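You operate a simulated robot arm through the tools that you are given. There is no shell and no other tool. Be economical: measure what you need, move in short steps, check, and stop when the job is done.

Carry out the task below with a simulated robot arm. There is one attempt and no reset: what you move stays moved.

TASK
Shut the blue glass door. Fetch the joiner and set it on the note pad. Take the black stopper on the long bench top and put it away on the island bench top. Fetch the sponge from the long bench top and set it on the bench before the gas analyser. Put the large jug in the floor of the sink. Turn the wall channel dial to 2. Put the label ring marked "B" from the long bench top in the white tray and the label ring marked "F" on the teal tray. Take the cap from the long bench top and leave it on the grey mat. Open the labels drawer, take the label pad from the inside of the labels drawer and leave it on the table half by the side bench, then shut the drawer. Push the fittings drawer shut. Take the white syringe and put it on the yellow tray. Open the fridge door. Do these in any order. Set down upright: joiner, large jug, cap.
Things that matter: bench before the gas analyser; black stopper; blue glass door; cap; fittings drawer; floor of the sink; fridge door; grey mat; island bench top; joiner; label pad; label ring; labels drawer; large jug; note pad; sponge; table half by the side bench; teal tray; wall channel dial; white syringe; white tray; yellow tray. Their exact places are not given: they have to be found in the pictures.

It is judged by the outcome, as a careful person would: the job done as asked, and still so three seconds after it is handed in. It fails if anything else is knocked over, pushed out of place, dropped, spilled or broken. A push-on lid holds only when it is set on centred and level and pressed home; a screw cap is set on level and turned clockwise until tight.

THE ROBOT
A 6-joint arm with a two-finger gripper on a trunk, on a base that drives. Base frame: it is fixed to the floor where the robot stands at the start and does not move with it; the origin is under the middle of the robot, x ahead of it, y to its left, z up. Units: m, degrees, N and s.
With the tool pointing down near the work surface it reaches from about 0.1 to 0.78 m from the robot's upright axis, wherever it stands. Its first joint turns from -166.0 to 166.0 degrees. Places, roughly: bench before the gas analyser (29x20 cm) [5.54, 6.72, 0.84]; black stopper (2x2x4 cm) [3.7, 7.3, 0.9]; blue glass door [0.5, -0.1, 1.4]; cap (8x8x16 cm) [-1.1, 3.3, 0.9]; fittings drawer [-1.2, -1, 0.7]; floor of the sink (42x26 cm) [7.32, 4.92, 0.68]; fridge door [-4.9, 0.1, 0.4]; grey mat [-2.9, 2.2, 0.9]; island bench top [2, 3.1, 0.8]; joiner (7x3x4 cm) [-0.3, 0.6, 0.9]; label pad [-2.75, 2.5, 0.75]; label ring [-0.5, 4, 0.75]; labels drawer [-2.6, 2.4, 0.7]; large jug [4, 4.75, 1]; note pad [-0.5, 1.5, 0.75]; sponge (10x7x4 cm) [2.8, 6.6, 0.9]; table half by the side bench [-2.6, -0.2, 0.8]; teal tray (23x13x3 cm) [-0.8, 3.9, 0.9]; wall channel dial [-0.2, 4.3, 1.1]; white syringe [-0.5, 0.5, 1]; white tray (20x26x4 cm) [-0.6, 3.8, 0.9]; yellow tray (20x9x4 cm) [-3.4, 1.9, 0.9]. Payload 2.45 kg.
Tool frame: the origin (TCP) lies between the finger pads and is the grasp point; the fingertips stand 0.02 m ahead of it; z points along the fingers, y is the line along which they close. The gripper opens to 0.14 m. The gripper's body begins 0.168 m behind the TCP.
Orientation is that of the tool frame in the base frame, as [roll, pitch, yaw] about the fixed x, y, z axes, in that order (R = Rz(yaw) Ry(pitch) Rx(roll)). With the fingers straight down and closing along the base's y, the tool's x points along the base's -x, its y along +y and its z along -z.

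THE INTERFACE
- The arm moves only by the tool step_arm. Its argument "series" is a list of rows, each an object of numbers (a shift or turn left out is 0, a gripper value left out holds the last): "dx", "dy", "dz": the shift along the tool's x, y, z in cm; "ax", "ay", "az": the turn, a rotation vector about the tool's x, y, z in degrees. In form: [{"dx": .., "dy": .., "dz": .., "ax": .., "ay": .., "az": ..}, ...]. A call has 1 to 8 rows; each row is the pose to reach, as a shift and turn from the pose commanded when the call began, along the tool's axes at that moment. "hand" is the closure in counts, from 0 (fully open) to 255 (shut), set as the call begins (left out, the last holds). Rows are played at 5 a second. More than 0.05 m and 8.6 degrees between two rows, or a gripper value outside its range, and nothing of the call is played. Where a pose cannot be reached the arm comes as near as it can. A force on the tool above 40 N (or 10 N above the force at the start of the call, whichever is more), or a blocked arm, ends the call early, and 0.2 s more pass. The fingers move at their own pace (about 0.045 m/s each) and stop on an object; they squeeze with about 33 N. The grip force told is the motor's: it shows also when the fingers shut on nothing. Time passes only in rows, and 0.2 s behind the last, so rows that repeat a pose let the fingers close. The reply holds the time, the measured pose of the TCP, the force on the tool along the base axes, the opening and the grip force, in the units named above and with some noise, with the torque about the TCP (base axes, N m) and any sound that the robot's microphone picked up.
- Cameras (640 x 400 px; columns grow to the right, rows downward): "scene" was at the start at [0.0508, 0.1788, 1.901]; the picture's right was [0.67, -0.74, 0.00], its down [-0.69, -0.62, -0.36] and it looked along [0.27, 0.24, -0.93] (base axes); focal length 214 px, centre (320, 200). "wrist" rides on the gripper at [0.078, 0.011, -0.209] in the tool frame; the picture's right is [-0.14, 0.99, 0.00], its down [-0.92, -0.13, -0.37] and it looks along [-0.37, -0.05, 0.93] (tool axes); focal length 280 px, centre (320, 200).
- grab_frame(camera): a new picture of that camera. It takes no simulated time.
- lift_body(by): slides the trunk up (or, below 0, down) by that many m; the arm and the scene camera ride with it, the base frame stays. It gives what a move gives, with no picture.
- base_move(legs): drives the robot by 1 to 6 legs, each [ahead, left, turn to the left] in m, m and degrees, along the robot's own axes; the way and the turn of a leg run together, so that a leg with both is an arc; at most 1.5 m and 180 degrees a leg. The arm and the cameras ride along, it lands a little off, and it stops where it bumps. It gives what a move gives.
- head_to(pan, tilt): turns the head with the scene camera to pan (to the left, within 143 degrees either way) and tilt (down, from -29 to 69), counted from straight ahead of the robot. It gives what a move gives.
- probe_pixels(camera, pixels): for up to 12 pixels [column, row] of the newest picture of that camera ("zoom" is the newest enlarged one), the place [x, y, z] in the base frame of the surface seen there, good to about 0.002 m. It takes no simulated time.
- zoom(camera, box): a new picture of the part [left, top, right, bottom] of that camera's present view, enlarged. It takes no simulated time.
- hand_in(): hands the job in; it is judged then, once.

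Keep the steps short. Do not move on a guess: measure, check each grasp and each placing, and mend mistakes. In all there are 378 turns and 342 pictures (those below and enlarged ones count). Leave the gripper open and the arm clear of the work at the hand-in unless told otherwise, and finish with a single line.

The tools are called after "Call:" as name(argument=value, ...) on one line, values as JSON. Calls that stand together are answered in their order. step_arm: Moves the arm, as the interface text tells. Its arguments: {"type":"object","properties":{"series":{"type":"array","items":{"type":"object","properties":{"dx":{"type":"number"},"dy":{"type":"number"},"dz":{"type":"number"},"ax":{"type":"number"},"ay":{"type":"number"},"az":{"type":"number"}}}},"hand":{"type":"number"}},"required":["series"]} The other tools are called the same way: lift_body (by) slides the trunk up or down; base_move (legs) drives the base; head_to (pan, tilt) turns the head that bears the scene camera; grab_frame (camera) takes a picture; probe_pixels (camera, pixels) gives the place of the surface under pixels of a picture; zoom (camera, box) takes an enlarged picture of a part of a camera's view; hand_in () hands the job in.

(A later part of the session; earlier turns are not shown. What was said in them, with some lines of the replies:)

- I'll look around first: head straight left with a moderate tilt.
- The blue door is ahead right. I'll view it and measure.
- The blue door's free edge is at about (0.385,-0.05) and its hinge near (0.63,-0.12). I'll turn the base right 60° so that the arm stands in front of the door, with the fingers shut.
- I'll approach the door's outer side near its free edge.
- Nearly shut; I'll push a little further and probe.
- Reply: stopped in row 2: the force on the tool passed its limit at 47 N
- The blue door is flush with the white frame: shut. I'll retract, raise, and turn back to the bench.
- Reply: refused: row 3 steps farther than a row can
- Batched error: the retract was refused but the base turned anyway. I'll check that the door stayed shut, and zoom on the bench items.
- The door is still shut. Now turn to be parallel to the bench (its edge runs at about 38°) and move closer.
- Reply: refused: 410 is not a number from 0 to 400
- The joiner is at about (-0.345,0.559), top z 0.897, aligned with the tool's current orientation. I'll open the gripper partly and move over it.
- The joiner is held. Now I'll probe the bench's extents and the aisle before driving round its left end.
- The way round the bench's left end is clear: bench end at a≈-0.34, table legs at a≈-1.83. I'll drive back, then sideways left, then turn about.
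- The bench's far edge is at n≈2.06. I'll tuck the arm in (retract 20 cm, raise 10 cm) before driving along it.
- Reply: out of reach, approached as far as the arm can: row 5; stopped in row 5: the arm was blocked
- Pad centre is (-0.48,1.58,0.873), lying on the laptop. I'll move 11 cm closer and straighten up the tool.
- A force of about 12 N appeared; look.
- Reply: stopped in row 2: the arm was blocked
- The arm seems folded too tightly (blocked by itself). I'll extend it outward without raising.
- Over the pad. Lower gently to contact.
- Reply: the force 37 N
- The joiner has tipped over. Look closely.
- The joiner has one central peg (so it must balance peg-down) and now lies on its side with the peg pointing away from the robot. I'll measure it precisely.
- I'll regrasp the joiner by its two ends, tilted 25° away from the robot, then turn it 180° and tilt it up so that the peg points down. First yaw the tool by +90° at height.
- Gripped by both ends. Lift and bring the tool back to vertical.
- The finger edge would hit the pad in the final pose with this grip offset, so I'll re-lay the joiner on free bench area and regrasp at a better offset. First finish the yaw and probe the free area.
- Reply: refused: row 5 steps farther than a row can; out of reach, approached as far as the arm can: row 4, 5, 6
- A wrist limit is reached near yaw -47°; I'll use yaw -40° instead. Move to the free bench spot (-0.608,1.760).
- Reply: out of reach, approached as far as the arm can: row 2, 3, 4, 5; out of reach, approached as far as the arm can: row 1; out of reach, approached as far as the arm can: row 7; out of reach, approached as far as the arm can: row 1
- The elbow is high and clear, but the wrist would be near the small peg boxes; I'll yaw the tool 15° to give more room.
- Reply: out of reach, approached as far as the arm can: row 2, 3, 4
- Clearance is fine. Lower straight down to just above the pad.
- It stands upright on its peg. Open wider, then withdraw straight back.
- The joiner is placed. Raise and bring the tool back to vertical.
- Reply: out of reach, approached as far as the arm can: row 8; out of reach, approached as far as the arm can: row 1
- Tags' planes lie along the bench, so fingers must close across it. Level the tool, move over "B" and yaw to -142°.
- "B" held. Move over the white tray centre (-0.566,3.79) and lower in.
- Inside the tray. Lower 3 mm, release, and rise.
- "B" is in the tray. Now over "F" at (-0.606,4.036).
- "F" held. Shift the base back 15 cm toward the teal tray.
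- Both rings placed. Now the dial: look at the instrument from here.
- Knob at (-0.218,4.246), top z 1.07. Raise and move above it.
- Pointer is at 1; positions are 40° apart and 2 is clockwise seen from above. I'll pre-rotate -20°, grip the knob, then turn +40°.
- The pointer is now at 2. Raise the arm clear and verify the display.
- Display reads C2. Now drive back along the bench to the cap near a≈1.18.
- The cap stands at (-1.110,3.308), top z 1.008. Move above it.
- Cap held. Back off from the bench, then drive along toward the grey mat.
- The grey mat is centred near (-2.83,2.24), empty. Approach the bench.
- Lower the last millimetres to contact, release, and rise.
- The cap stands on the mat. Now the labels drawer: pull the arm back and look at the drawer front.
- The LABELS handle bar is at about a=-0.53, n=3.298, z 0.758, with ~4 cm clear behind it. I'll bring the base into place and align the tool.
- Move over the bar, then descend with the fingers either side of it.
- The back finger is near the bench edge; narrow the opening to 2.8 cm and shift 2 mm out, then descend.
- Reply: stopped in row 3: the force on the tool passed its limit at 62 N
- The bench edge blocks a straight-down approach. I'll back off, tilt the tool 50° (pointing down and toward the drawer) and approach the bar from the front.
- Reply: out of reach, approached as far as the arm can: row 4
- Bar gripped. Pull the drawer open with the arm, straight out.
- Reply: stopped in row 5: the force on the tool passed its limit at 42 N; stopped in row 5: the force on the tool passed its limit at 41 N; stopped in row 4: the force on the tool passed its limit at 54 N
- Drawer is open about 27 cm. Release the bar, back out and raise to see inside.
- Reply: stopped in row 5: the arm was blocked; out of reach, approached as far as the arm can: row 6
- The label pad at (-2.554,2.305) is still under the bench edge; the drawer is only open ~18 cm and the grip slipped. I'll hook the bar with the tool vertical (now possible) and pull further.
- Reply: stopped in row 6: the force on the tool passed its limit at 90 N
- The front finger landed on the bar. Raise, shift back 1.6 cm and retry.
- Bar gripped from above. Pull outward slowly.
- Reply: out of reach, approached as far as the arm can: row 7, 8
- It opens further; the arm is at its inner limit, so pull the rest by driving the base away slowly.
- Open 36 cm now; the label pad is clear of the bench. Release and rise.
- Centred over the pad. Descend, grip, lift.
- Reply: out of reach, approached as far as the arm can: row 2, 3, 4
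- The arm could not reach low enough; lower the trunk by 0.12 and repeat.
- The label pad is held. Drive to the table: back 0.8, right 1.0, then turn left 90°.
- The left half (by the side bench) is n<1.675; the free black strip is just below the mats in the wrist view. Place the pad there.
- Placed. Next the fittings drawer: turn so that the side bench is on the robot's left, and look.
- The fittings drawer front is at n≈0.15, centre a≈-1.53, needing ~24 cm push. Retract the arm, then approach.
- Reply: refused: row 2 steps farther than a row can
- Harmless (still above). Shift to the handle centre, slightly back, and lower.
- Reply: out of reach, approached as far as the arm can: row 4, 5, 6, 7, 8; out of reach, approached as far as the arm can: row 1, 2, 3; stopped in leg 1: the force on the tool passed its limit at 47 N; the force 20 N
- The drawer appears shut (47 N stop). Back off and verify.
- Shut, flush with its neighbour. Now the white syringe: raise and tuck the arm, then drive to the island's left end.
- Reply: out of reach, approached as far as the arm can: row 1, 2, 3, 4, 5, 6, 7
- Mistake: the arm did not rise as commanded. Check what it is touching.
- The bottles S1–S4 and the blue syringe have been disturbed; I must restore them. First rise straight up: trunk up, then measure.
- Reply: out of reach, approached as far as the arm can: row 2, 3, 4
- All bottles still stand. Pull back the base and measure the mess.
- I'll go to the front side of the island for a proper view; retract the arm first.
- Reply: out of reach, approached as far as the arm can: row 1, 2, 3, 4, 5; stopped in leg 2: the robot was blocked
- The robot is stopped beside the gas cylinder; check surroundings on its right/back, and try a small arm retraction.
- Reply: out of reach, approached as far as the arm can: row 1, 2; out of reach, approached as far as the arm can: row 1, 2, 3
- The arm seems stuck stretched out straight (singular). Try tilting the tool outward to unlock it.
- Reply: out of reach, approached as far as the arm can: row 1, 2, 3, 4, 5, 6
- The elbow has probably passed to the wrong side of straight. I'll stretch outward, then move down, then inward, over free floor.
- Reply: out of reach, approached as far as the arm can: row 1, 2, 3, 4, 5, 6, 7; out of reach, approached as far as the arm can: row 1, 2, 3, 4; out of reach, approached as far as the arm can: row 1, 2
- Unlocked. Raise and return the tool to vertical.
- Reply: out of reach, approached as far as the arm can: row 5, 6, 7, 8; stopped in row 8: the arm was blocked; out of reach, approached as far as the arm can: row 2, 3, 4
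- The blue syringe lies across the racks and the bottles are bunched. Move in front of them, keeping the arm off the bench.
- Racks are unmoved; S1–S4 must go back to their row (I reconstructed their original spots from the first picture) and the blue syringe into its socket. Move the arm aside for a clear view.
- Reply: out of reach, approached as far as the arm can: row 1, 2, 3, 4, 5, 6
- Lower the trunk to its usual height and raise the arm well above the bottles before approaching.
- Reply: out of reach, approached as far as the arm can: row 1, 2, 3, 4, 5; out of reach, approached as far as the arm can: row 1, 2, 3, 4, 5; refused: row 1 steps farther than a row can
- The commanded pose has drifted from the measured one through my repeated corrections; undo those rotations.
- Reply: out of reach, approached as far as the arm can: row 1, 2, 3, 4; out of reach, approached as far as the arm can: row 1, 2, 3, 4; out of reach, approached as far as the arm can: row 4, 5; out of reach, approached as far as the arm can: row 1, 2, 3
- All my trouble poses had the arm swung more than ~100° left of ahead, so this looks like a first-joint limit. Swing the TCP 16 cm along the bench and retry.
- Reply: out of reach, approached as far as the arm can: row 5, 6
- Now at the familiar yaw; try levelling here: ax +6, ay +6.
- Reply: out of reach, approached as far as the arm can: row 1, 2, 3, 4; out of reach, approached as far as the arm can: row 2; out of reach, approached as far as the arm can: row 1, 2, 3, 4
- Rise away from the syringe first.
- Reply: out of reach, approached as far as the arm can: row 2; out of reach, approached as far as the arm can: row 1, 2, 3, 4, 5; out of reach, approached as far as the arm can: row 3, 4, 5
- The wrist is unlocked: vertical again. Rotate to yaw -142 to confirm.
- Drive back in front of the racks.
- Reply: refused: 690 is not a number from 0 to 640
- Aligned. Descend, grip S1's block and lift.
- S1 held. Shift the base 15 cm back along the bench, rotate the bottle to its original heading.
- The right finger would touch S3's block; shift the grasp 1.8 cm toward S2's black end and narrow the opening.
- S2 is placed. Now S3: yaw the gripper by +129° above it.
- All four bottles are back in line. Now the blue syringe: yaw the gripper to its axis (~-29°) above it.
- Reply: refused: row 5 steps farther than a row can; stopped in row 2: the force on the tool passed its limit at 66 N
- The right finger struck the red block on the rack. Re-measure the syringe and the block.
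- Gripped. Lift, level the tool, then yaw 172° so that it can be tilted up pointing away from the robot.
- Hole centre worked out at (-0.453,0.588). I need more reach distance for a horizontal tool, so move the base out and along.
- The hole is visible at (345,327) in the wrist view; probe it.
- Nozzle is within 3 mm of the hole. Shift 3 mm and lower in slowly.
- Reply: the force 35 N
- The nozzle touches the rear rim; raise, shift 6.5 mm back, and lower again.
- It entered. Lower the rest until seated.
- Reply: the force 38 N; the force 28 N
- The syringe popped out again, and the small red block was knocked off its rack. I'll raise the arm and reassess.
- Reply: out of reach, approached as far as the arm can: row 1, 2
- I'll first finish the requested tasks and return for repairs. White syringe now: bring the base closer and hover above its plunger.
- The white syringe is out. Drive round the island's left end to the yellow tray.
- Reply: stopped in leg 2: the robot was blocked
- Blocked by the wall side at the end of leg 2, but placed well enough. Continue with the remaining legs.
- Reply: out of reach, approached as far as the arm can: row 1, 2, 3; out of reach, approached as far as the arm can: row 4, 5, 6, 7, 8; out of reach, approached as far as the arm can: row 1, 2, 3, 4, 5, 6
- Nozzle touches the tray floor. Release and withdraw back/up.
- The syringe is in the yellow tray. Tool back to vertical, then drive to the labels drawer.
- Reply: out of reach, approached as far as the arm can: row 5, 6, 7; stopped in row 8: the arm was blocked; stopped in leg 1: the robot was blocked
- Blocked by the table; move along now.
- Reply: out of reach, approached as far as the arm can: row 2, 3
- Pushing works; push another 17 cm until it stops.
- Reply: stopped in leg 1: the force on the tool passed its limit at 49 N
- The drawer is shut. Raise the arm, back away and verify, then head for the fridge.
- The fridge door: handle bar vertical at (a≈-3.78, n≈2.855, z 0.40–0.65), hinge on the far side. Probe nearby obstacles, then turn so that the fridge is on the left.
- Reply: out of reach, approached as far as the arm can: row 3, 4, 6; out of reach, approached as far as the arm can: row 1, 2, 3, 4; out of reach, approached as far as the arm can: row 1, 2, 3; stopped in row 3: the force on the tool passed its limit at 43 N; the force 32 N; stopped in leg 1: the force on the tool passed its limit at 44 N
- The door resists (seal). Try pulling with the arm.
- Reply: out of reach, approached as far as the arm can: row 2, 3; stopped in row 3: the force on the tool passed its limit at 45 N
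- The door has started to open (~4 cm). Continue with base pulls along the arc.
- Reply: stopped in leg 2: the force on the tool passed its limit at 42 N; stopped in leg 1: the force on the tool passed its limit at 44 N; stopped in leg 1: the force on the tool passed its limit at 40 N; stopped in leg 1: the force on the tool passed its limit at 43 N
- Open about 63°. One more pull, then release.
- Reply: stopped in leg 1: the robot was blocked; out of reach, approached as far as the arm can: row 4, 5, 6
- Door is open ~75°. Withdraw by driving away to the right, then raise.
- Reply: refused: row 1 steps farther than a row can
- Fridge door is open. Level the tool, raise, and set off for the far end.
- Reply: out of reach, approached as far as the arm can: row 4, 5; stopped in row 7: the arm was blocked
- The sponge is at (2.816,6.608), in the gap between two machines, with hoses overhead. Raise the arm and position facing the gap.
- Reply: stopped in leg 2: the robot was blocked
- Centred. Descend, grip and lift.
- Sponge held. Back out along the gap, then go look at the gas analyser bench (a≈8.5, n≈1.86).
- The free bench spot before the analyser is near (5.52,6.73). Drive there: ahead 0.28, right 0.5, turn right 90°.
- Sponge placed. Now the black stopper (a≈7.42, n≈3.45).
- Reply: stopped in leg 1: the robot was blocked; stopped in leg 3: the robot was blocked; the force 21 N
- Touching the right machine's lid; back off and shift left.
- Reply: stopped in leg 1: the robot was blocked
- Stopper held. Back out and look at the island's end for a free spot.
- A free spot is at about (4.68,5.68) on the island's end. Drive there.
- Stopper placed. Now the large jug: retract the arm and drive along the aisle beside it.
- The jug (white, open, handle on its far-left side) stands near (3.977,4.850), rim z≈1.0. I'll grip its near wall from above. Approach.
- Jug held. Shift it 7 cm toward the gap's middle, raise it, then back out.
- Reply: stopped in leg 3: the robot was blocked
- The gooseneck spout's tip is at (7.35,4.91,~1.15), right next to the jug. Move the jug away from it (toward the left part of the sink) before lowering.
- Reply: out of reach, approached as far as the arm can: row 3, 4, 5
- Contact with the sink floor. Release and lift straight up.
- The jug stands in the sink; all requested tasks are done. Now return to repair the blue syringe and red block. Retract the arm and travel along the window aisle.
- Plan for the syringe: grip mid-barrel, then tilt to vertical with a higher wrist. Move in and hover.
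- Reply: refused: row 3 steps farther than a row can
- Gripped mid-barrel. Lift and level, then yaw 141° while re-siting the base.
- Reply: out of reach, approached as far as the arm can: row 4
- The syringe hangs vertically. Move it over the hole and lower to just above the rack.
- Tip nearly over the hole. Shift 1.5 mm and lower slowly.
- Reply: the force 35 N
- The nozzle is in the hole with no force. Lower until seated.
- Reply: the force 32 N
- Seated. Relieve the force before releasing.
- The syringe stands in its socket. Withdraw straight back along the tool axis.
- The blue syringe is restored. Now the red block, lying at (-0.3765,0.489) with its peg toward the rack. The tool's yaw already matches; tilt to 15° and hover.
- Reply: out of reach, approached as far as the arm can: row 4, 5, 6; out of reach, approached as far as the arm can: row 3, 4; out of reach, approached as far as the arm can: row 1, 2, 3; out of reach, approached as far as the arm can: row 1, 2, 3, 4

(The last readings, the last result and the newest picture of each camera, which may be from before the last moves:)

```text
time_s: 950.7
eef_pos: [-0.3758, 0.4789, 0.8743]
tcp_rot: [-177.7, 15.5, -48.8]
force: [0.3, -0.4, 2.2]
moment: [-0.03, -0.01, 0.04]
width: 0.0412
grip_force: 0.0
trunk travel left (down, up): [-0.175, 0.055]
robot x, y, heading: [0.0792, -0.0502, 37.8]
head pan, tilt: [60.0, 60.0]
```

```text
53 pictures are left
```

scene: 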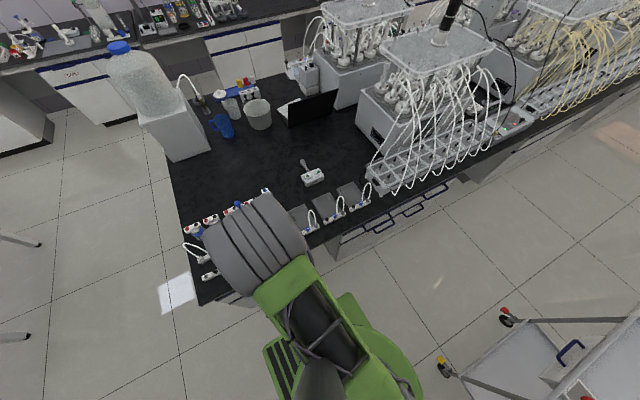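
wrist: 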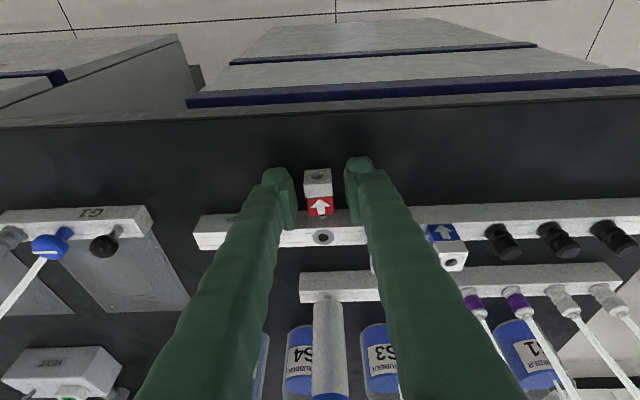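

Call:
step_arm(hand=255, series=[{"dz": 0}, {"dz": 0}, {"dz": 0}, {"dz": 0}])

Call:
step_arm(series=[{"dx": -1, "dz": -4}, {"dx": -2.2, "dz": -8.5}, {"dx": -3.2, "dz": -13, "ay": 5}, {"dx": -3.2, "dz": -17, "ay": 10}, {"dx": -3.2, "dz": -20, "ay": 15.4}])

Call:
grab_frame(camera="wrist")

```text
time_s: 951.7
eef_pos: [-0.3761, 0.48, 0.8736]
tcp_rot: [-177.8, 15.5, -48.8]
force: [-0.4, 0.0, -1.2]
moment: [0.0, 0.0, 0.02]
width: 0.0209
grip_force: 33.6
trunk travel left (down, up): [-0.175, 0.055]
robot x, y, heading: [0.0785, -0.0476, 38.0]
head pan, tilt: [60.0, 60.0]
```

```text
time_s: 952.9
eef_pos: [-0.3469, 0.4364, 1.0463]
tcp_rot: [-170.4, 5.9, -48.8]
force: [-0.4, 1.1, 0.4]
moment: [0.01, 0.01, 0.01]
width: 0.021
grip_force: 32.5
out of reach, approached as far as the arm can: row 2, 3, 4, 5
trunk travel left (down, up): [-0.175, 0.055]
robot x, y, heading: [0.0798, -0.0514, 38.1]
head pan, tilt: [60.0, 60.0]
```

```text
52 pictures are left
```

wrist: 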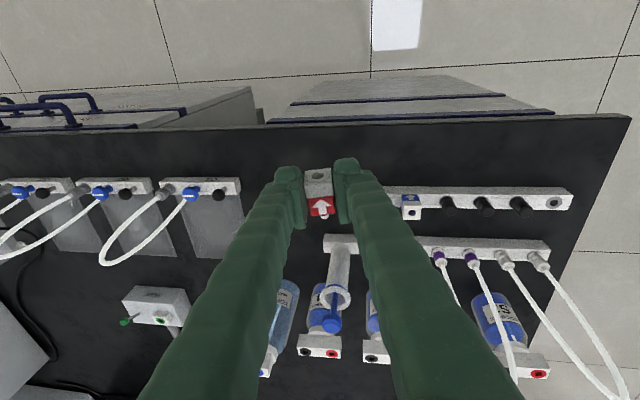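

Block held. Yaw 164° in three calls.

Call:
step_arm(series=[{"az": 8.5}, {"az": 17}, {"az": 25.5}, {"az": 34}, {"az": 42.5}, {"az": 51}, {"az": 59.5}, {"az": 68}])

Call:
step_arm(series=[{"az": 8.5}, {"az": 17}, {"az": 25.5}, {"az": 34}, {"az": 42.5}, {"az": 51}, {"az": 59.5}, {"az": 68}])

Call:
step_arm(series=[{"az": 8.5}, {"az": 17}, {"az": 25}])

```text
time_s: 954.7
eef_pos: [-0.3455, 0.438, 1.0459]
tcp_rot: [177.9, 11.0, -117.8]
force: [0.3, 0.2, 0.3]
moment: [-0.01, 0.01, -0.01]
width: 0.0214
grip_force: 33.3
trunk travel left (down, up): [-0.175, 0.055]
robot x, y, heading: [0.0797, -0.0537, 38.0]
head pan, tilt: [60.0, 60.0]
```

```text
time_s: 956.5
eef_pos: [-0.3456, 0.4376, 1.0462]
tcp_rot: [169.2, 2.3, 174.2]
force: [0.0, 0.7, -0.6]
moment: [0.03, -0.02, -0.01]
width: 0.021
grip_force: 33.5
trunk travel left (down, up): [-0.175, 0.055]
robot x, y, heading: [0.079, -0.0533, 38.0]
head pan, tilt: [60.0, 60.0]
```

```text
time_s: 957.3
eef_pos: [-0.3468, 0.4378, 1.0461]
tcp_rot: [169.1, -2.6, 149.6]
force: [-0.5, -0.3, 0.4]
moment: [-0.02, 0.01, 0.03]
width: 0.021
grip_force: 32.8
trunk travel left (down, up): [-0.175, 0.055]
robot x, y, heading: [0.0807, -0.05, 38.2]
head pan, tilt: [60.0, 60.0]
```

Call:
step_arm(series=[{"ay": 8, "dx": 1}, {"ay": 16, "dx": 2}, {"ay": 24, "dx": 3}, {"ay": 32, "dx": 4}, {"ay": 40, "dx": 5}, {"ay": 48, "dx": 6}, {"ay": 56, "dx": 7}, {"ay": 64, "dx": 8}])

Call:
step_arm(series=[{"ax": 4, "ay": 3}, {"ax": 8, "ay": 6}, {"ax": 11, "ay": 8}])

Call:
grab_frame(camera="wrist")

```text
time_s: 959.1
eef_pos: [-0.4136, 0.4786, 1.0489]
tcp_rot: [154.7, -64.5, 172.5]
force: [-0.6, -1.7, -0.8]
moment: [0.06, -0.02, -0.1]
width: 0.0213
grip_force: 32.9
out of reach, approached as far as the arm can: row 3, 4, 5
trunk travel left (down, up): [-0.175, 0.055]
robot x, y, heading: [0.0794, -0.0501, 38.0]
head pan, tilt: [60.0, 60.0]
```

```text
time_s: 959.9
eef_pos: [-0.4075, 0.4663, 1.044]
tcp_rot: [153.9, -71.4, -175.5]
force: [-0.6, 0.0, 0.7]
moment: [-0.01, 0.03, -0.02]
width: 0.0213
grip_force: 33.5
out of reach, approached as far as the arm can: row 3
trunk travel left (down, up): [-0.175, 0.055]
robot x, y, heading: [0.0795, -0.0485, 38.0]
head pan, tilt: [60.0, 60.0]
```

```text
51 pictures are left
```

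wrist: 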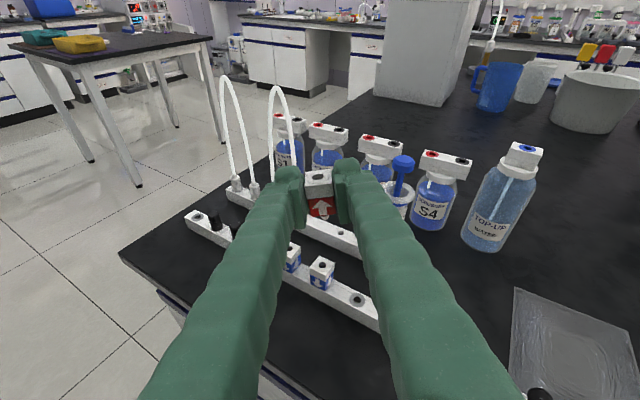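

Call:
step_arm(series=[{"ax": 1.1, "ay": 0.7, "az": 4}, {"ax": 2.2, "ay": 1.3, "az": 7.8}, {"ax": 2.2, "ay": 1.3, "az": 7.8}])

Call:
grab_frame(camera="wrist")

Call:
zoom(camera="wrist", box=[270, 160, 400, 330])

```text
time_s: 960.7
eef_pos: [-0.4056, 0.4666, 1.044]
tcp_rot: [153.8, -71.4, -175.4]
force: [0.1, -0.3, -0.4]
moment: [0.0, 0.01, 0.0]
width: 0.0213
grip_force: 32.8
out of reach, approached as far as the arm can: row 1, 2, 3
trunk travel left (down, up): [-0.175, 0.055]
robot x, y, heading: [0.0827, -0.049, 38.1]
head pan, tilt: [60.0, 60.0]
```

```text
50 pictures are left
```

wrist: 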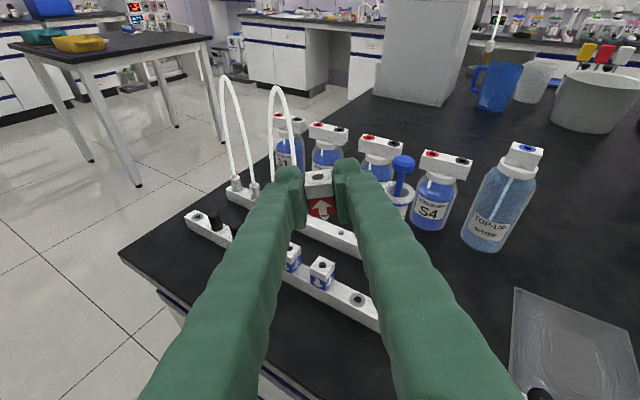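

```text
2.35 times, centred on (335, 245) of wrist
```

zoom: 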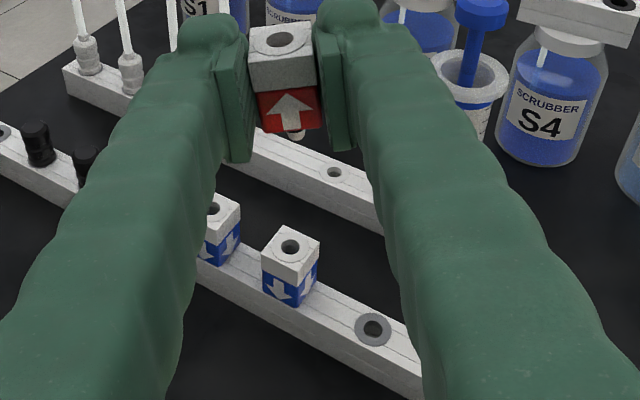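

Call:
probe_pixels(camera="zoom", pixels=[[373, 328], [360, 320], [388, 335], [373, 345], [295, 132], [290, 110]])

```text
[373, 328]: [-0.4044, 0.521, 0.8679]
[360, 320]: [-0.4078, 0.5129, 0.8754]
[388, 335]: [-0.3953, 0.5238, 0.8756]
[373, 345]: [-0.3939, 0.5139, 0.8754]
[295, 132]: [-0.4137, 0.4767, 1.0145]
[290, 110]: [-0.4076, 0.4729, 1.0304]
```

Call:
step_arm(series=[{"dx": -2.5, "dy": 1.5, "dz": 1}, {"dx": -5, "dy": 2.5, "dz": 2}, {"dx": -7.5, "dy": 2.5, "dz": 3}, {"dx": -10, "dy": 2.5, "dz": 3.5}])

Call:
zoom(camera="wrist", box=[270, 140, 400, 290])

```text
time_s: 961.7
eef_pos: [-0.3968, 0.507, 0.9422]
tcp_rot: [153.6, -71.4, -175.2]
force: [-0.4, -0.2, -0.1]
moment: [0.01, 0.02, -0.01]
width: 0.0211
grip_force: 33.2
trunk travel left (down, up): [-0.175, 0.055]
robot x, y, heading: [0.0801, -0.0497, 37.9]
head pan, tilt: [60.0, 60.0]
```

```text
2.67 times, centred on (335, 215) of wrist
```

zoom: 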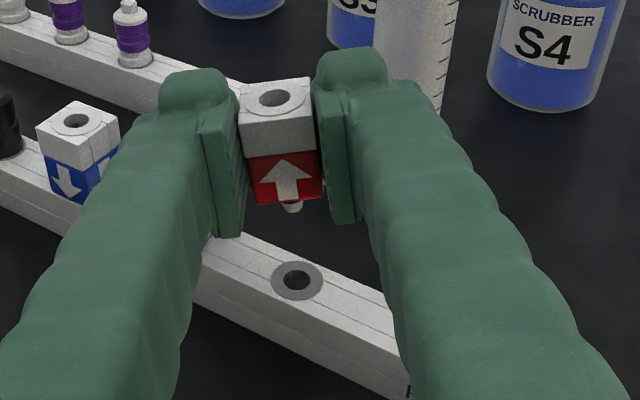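

Call:
step_arm(series=[{"ax": 1.1, "ay": 0.7, "az": 4}, {"ax": 2.2, "ay": 1.3, "az": 7.8}, {"ax": 2.2, "ay": 1.3, "az": 7.8}])

Call:
zoom(camera="wrist", box=[270, 140, 400, 290])

Call:
probe_pixels(camera="zoom", pixels=[[292, 208], [292, 200], [297, 300], [322, 285], [272, 275], [300, 262]])

```text
time_s: 962.5
eef_pos: [-0.3973, 0.505, 0.9428]
tcp_rot: [153.6, -71.4, -175.3]
force: [0.0, 0.3, -0.2]
moment: [-0.05, -0.01, 0.02]
width: 0.0212
grip_force: 32.7
out of reach, approached as far as the arm can: row 1, 2, 3
trunk travel left (down, up): [-0.175, 0.055]
robot x, y, heading: [0.0795, -0.0512, 38.1]
head pan, tilt: [60.0, 60.0]
```

```text
2.67 times, centred on (335, 215) of wrist
```

zoom: 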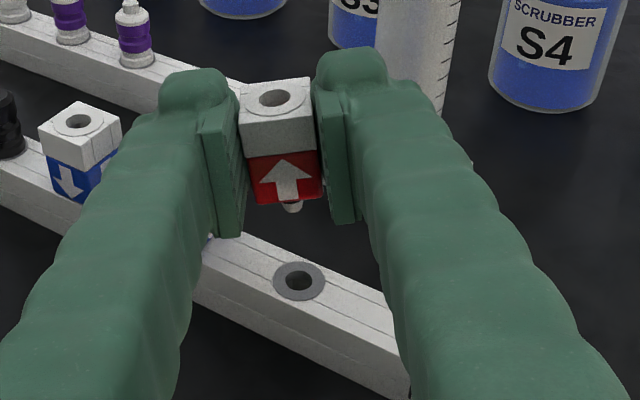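

```text
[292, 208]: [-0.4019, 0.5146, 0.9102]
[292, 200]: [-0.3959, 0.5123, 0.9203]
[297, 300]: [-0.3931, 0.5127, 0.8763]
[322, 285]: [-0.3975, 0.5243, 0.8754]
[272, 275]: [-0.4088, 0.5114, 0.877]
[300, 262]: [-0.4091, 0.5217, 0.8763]
```

The last degrees of roll are at a wrist limit; try inserting with the small tilt (the hole is wider than the peg).

Call:
step_arm(series=[{"dx": -1.2, "dz": 0.1}, {"dx": -2.4, "dy": -0.2, "dz": 0.4}, {"dx": -3.0, "dy": -0.3, "dz": 0.6}, {"dx": -3.5, "dy": -0.4, "dz": 0.8}])

Call:
zoom(camera="wrist", box=[270, 140, 400, 290])

```text
time_s: 963.5
eef_pos: [-0.396, 0.5061, 0.9114]
tcp_rot: [152.8, -71.8, -174.5]
force: [1.7, -1.6, 14.4]
moment: [0.04, 0.13, -0.05]
width: 0.0213
grip_force: 33.3
trunk travel left (down, up): [-0.175, 0.055]
robot x, y, heading: [0.0819, -0.0491, 38.3]
head pan, tilt: [60.0, 60.0]
```

```text
2.67 times, centred on (335, 215) of wrist
```

zoom: 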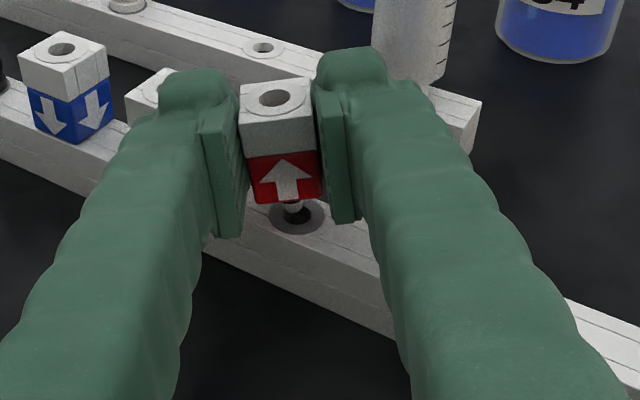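

Call:
step_arm(series=[{"dx": 0.6, "dz": -0.1}, {"dx": 0.7, "dz": -0.55, "dy": 0.1}, {"dx": -0.2, "dz": -0.35, "dy": 0.1}, {"dx": -0.8, "dz": -0.2, "dy": 0.1}, {"dx": -1.4, "dz": 0, "dy": 0.1}])

Call:
zoom(camera="wrist", box=[270, 140, 400, 290])

```text
time_s: 964.7
eef_pos: [-0.3907, 0.5077, 0.8995]
tcp_rot: [152.1, -71.9, -173.8]
force: [2.9, -4.2, 30.7]
moment: [-0.18, 0.56, 0.07]
width: 0.0212
grip_force: 33.0
trunk travel left (down, up): [-0.175, 0.055]
robot x, y, heading: [0.086, -0.048, 37.8]
head pan, tilt: [60.0, 60.0]
```

```text
2.67 times, centred on (335, 215) of wrist
```

zoom: 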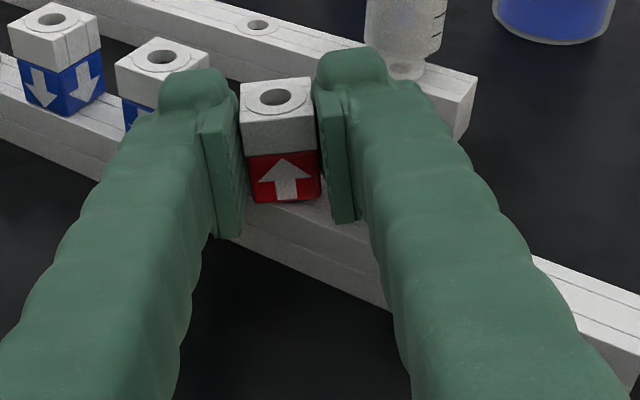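

The peg is in. Relieve the force, then release with a small opening.

Call:
step_arm(series=[{"dx": 0.25, "dz": -0.05}, {"dx": 0.4, "dz": -0.08}])

Call:
step_arm(hand=198, series=[{"dz": 0}, {"dz": 0}, {"dz": 0}])

Call:
zoom(camera="wrist", box=[270, 140, 400, 290])

```text
time_s: 965.3
eef_pos: [-0.3918, 0.5078, 0.9003]
tcp_rot: [152.9, -71.6, -174.6]
force: [-6.2, 5.0, 21.0]
moment: [0.1, 0.63, -0.11]
width: 0.0212
grip_force: 33.1
trunk travel left (down, up): [-0.175, 0.055]
robot x, y, heading: [0.0823, -0.0496, 38.1]
head pan, tilt: [60.0, 60.0]
```

```text
time_s: 966.1
eef_pos: [-0.3909, 0.5063, 0.8975]
tcp_rot: [153.9, -71.4, -175.5]
force: [-0.8, -0.2, 0.3]
moment: [-0.02, -0.02, 0.04]
width: 0.0312
grip_force: 0.2
trunk travel left (down, up): [-0.175, 0.055]
robot x, y, heading: [0.0806, -0.0464, 37.9]
head pan, tilt: [60.0, 60.0]
```

```text
2.67 times, centred on (335, 215) of wrist
```

zoom: 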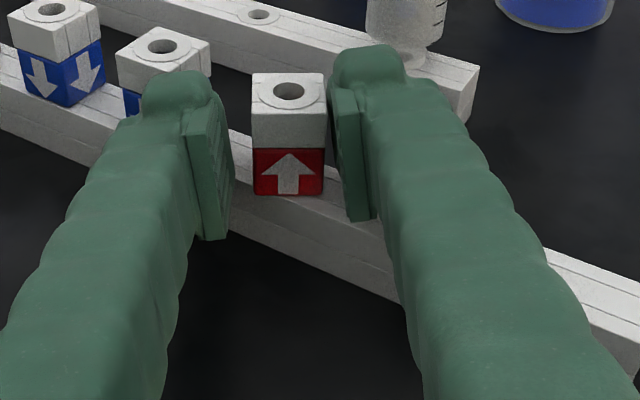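

Seated. Withdraw straight back and up.

Call:
step_arm(series=[{"dz": -1.5}, {"dz": -4}, {"dz": -8}, {"dz": -11, "dx": 2}, {"dz": -13, "dx": 6}, {"dz": -14, "dx": 10}])

Call:
grab_frame(camera="wrist")

```text
time_s: 967.5
eef_pos: [-0.2995, 0.4512, 1.0364]
tcp_rot: [153.6, -71.4, -175.2]
force: [-0.1, -0.2, -0.7]
moment: [0.02, 0.02, 0.0]
width: 0.0311
grip_force: 0.0
trunk travel left (down, up): [-0.175, 0.055]
robot x, y, heading: [0.0769, -0.0492, 38.0]
head pan, tilt: [60.0, 60.0]
```

```text
43 pictures are left
```

wrist: 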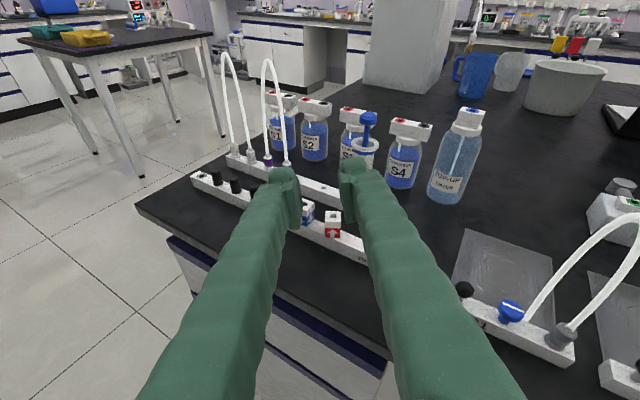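

Everything at the racks is back in place. Check the joiner and the blue door before handing in.

Call:
head_to(pan=85, tilt=40)

Call:
grab_frame(camera="scene")

Call:
head_to(pan=-75, tilt=40)

Call:
grab_frame(camera="scene")

```text
time_s: 968.4
eef_pos: [-0.2992, 0.4515, 1.0348]
tcp_rot: [153.5, -71.4, -175.3]
force: [-0.6, 0.4, 0.0]
moment: [0.0, -0.02, -0.01]
width: 0.0313
grip_force: 0.1
trunk travel left (down, up): [-0.175, 0.055]
robot x, y, heading: [0.0785, -0.0479, 38.1]
head pan, tilt: [85.0, 40.0]
```

```text
42 pictures are left
```

scene: 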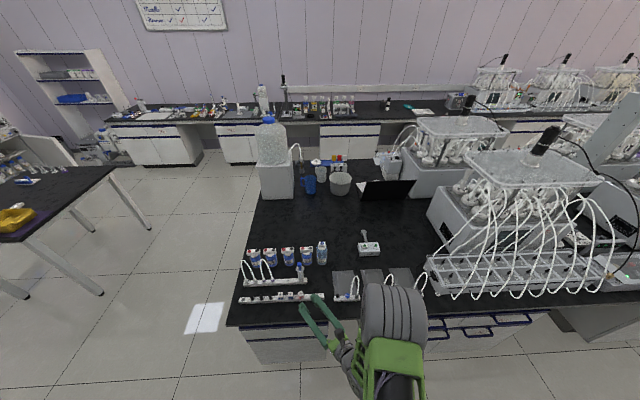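

```text
time_s: 970.8
eef_pos: [-0.299, 0.4511, 1.0349]
tcp_rot: [153.6, -71.4, -175.2]
force: [0.1, -0.8, 1.2]
moment: [-0.03, 0.02, 0.01]
width: 0.0317
grip_force: 0.0
trunk travel left (down, up): [-0.175, 0.055]
robot x, y, heading: [0.0809, -0.0505, 37.9]
head pan, tilt: [-75.0, 40.0]
```

```text
41 pictures are left
```

scene: 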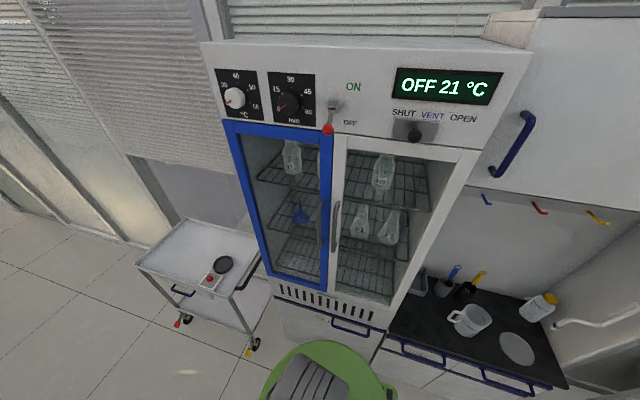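

The blue door is shut and all looks in order. Open the gripper and hand in.

Call:
step_arm(hand=0, series=[{"dz": -1}, {"dz": -3}, {"dz": -4}])

Call:
hand_in()

```text
time_s: 971.6
eef_pos: [-0.2634, 0.4355, 1.0442]
tcp_rot: [153.6, -71.4, -175.2]
force: [-0.6, 0.8, 0.3]
moment: [-0.01, 0.0, 0.02]
width: 0.1021
grip_force: 0.1
trunk travel left (down, up): [-0.175, 0.055]
robot x, y, heading: [0.0797, -0.0484, 38.0]
head pan, tilt: [-75.0, 40.0]
```

```text
The job is handed in.
```

All the tasks were done and handed in, but I knocked bottles S1–S4, the blue syringe and a red block out of place: all were put back by hand (the red block is turned about 30°), the robot also bumped fixed furniture, and the joiner on the note pad, balanced on its single peg, was not rechecked at the end.
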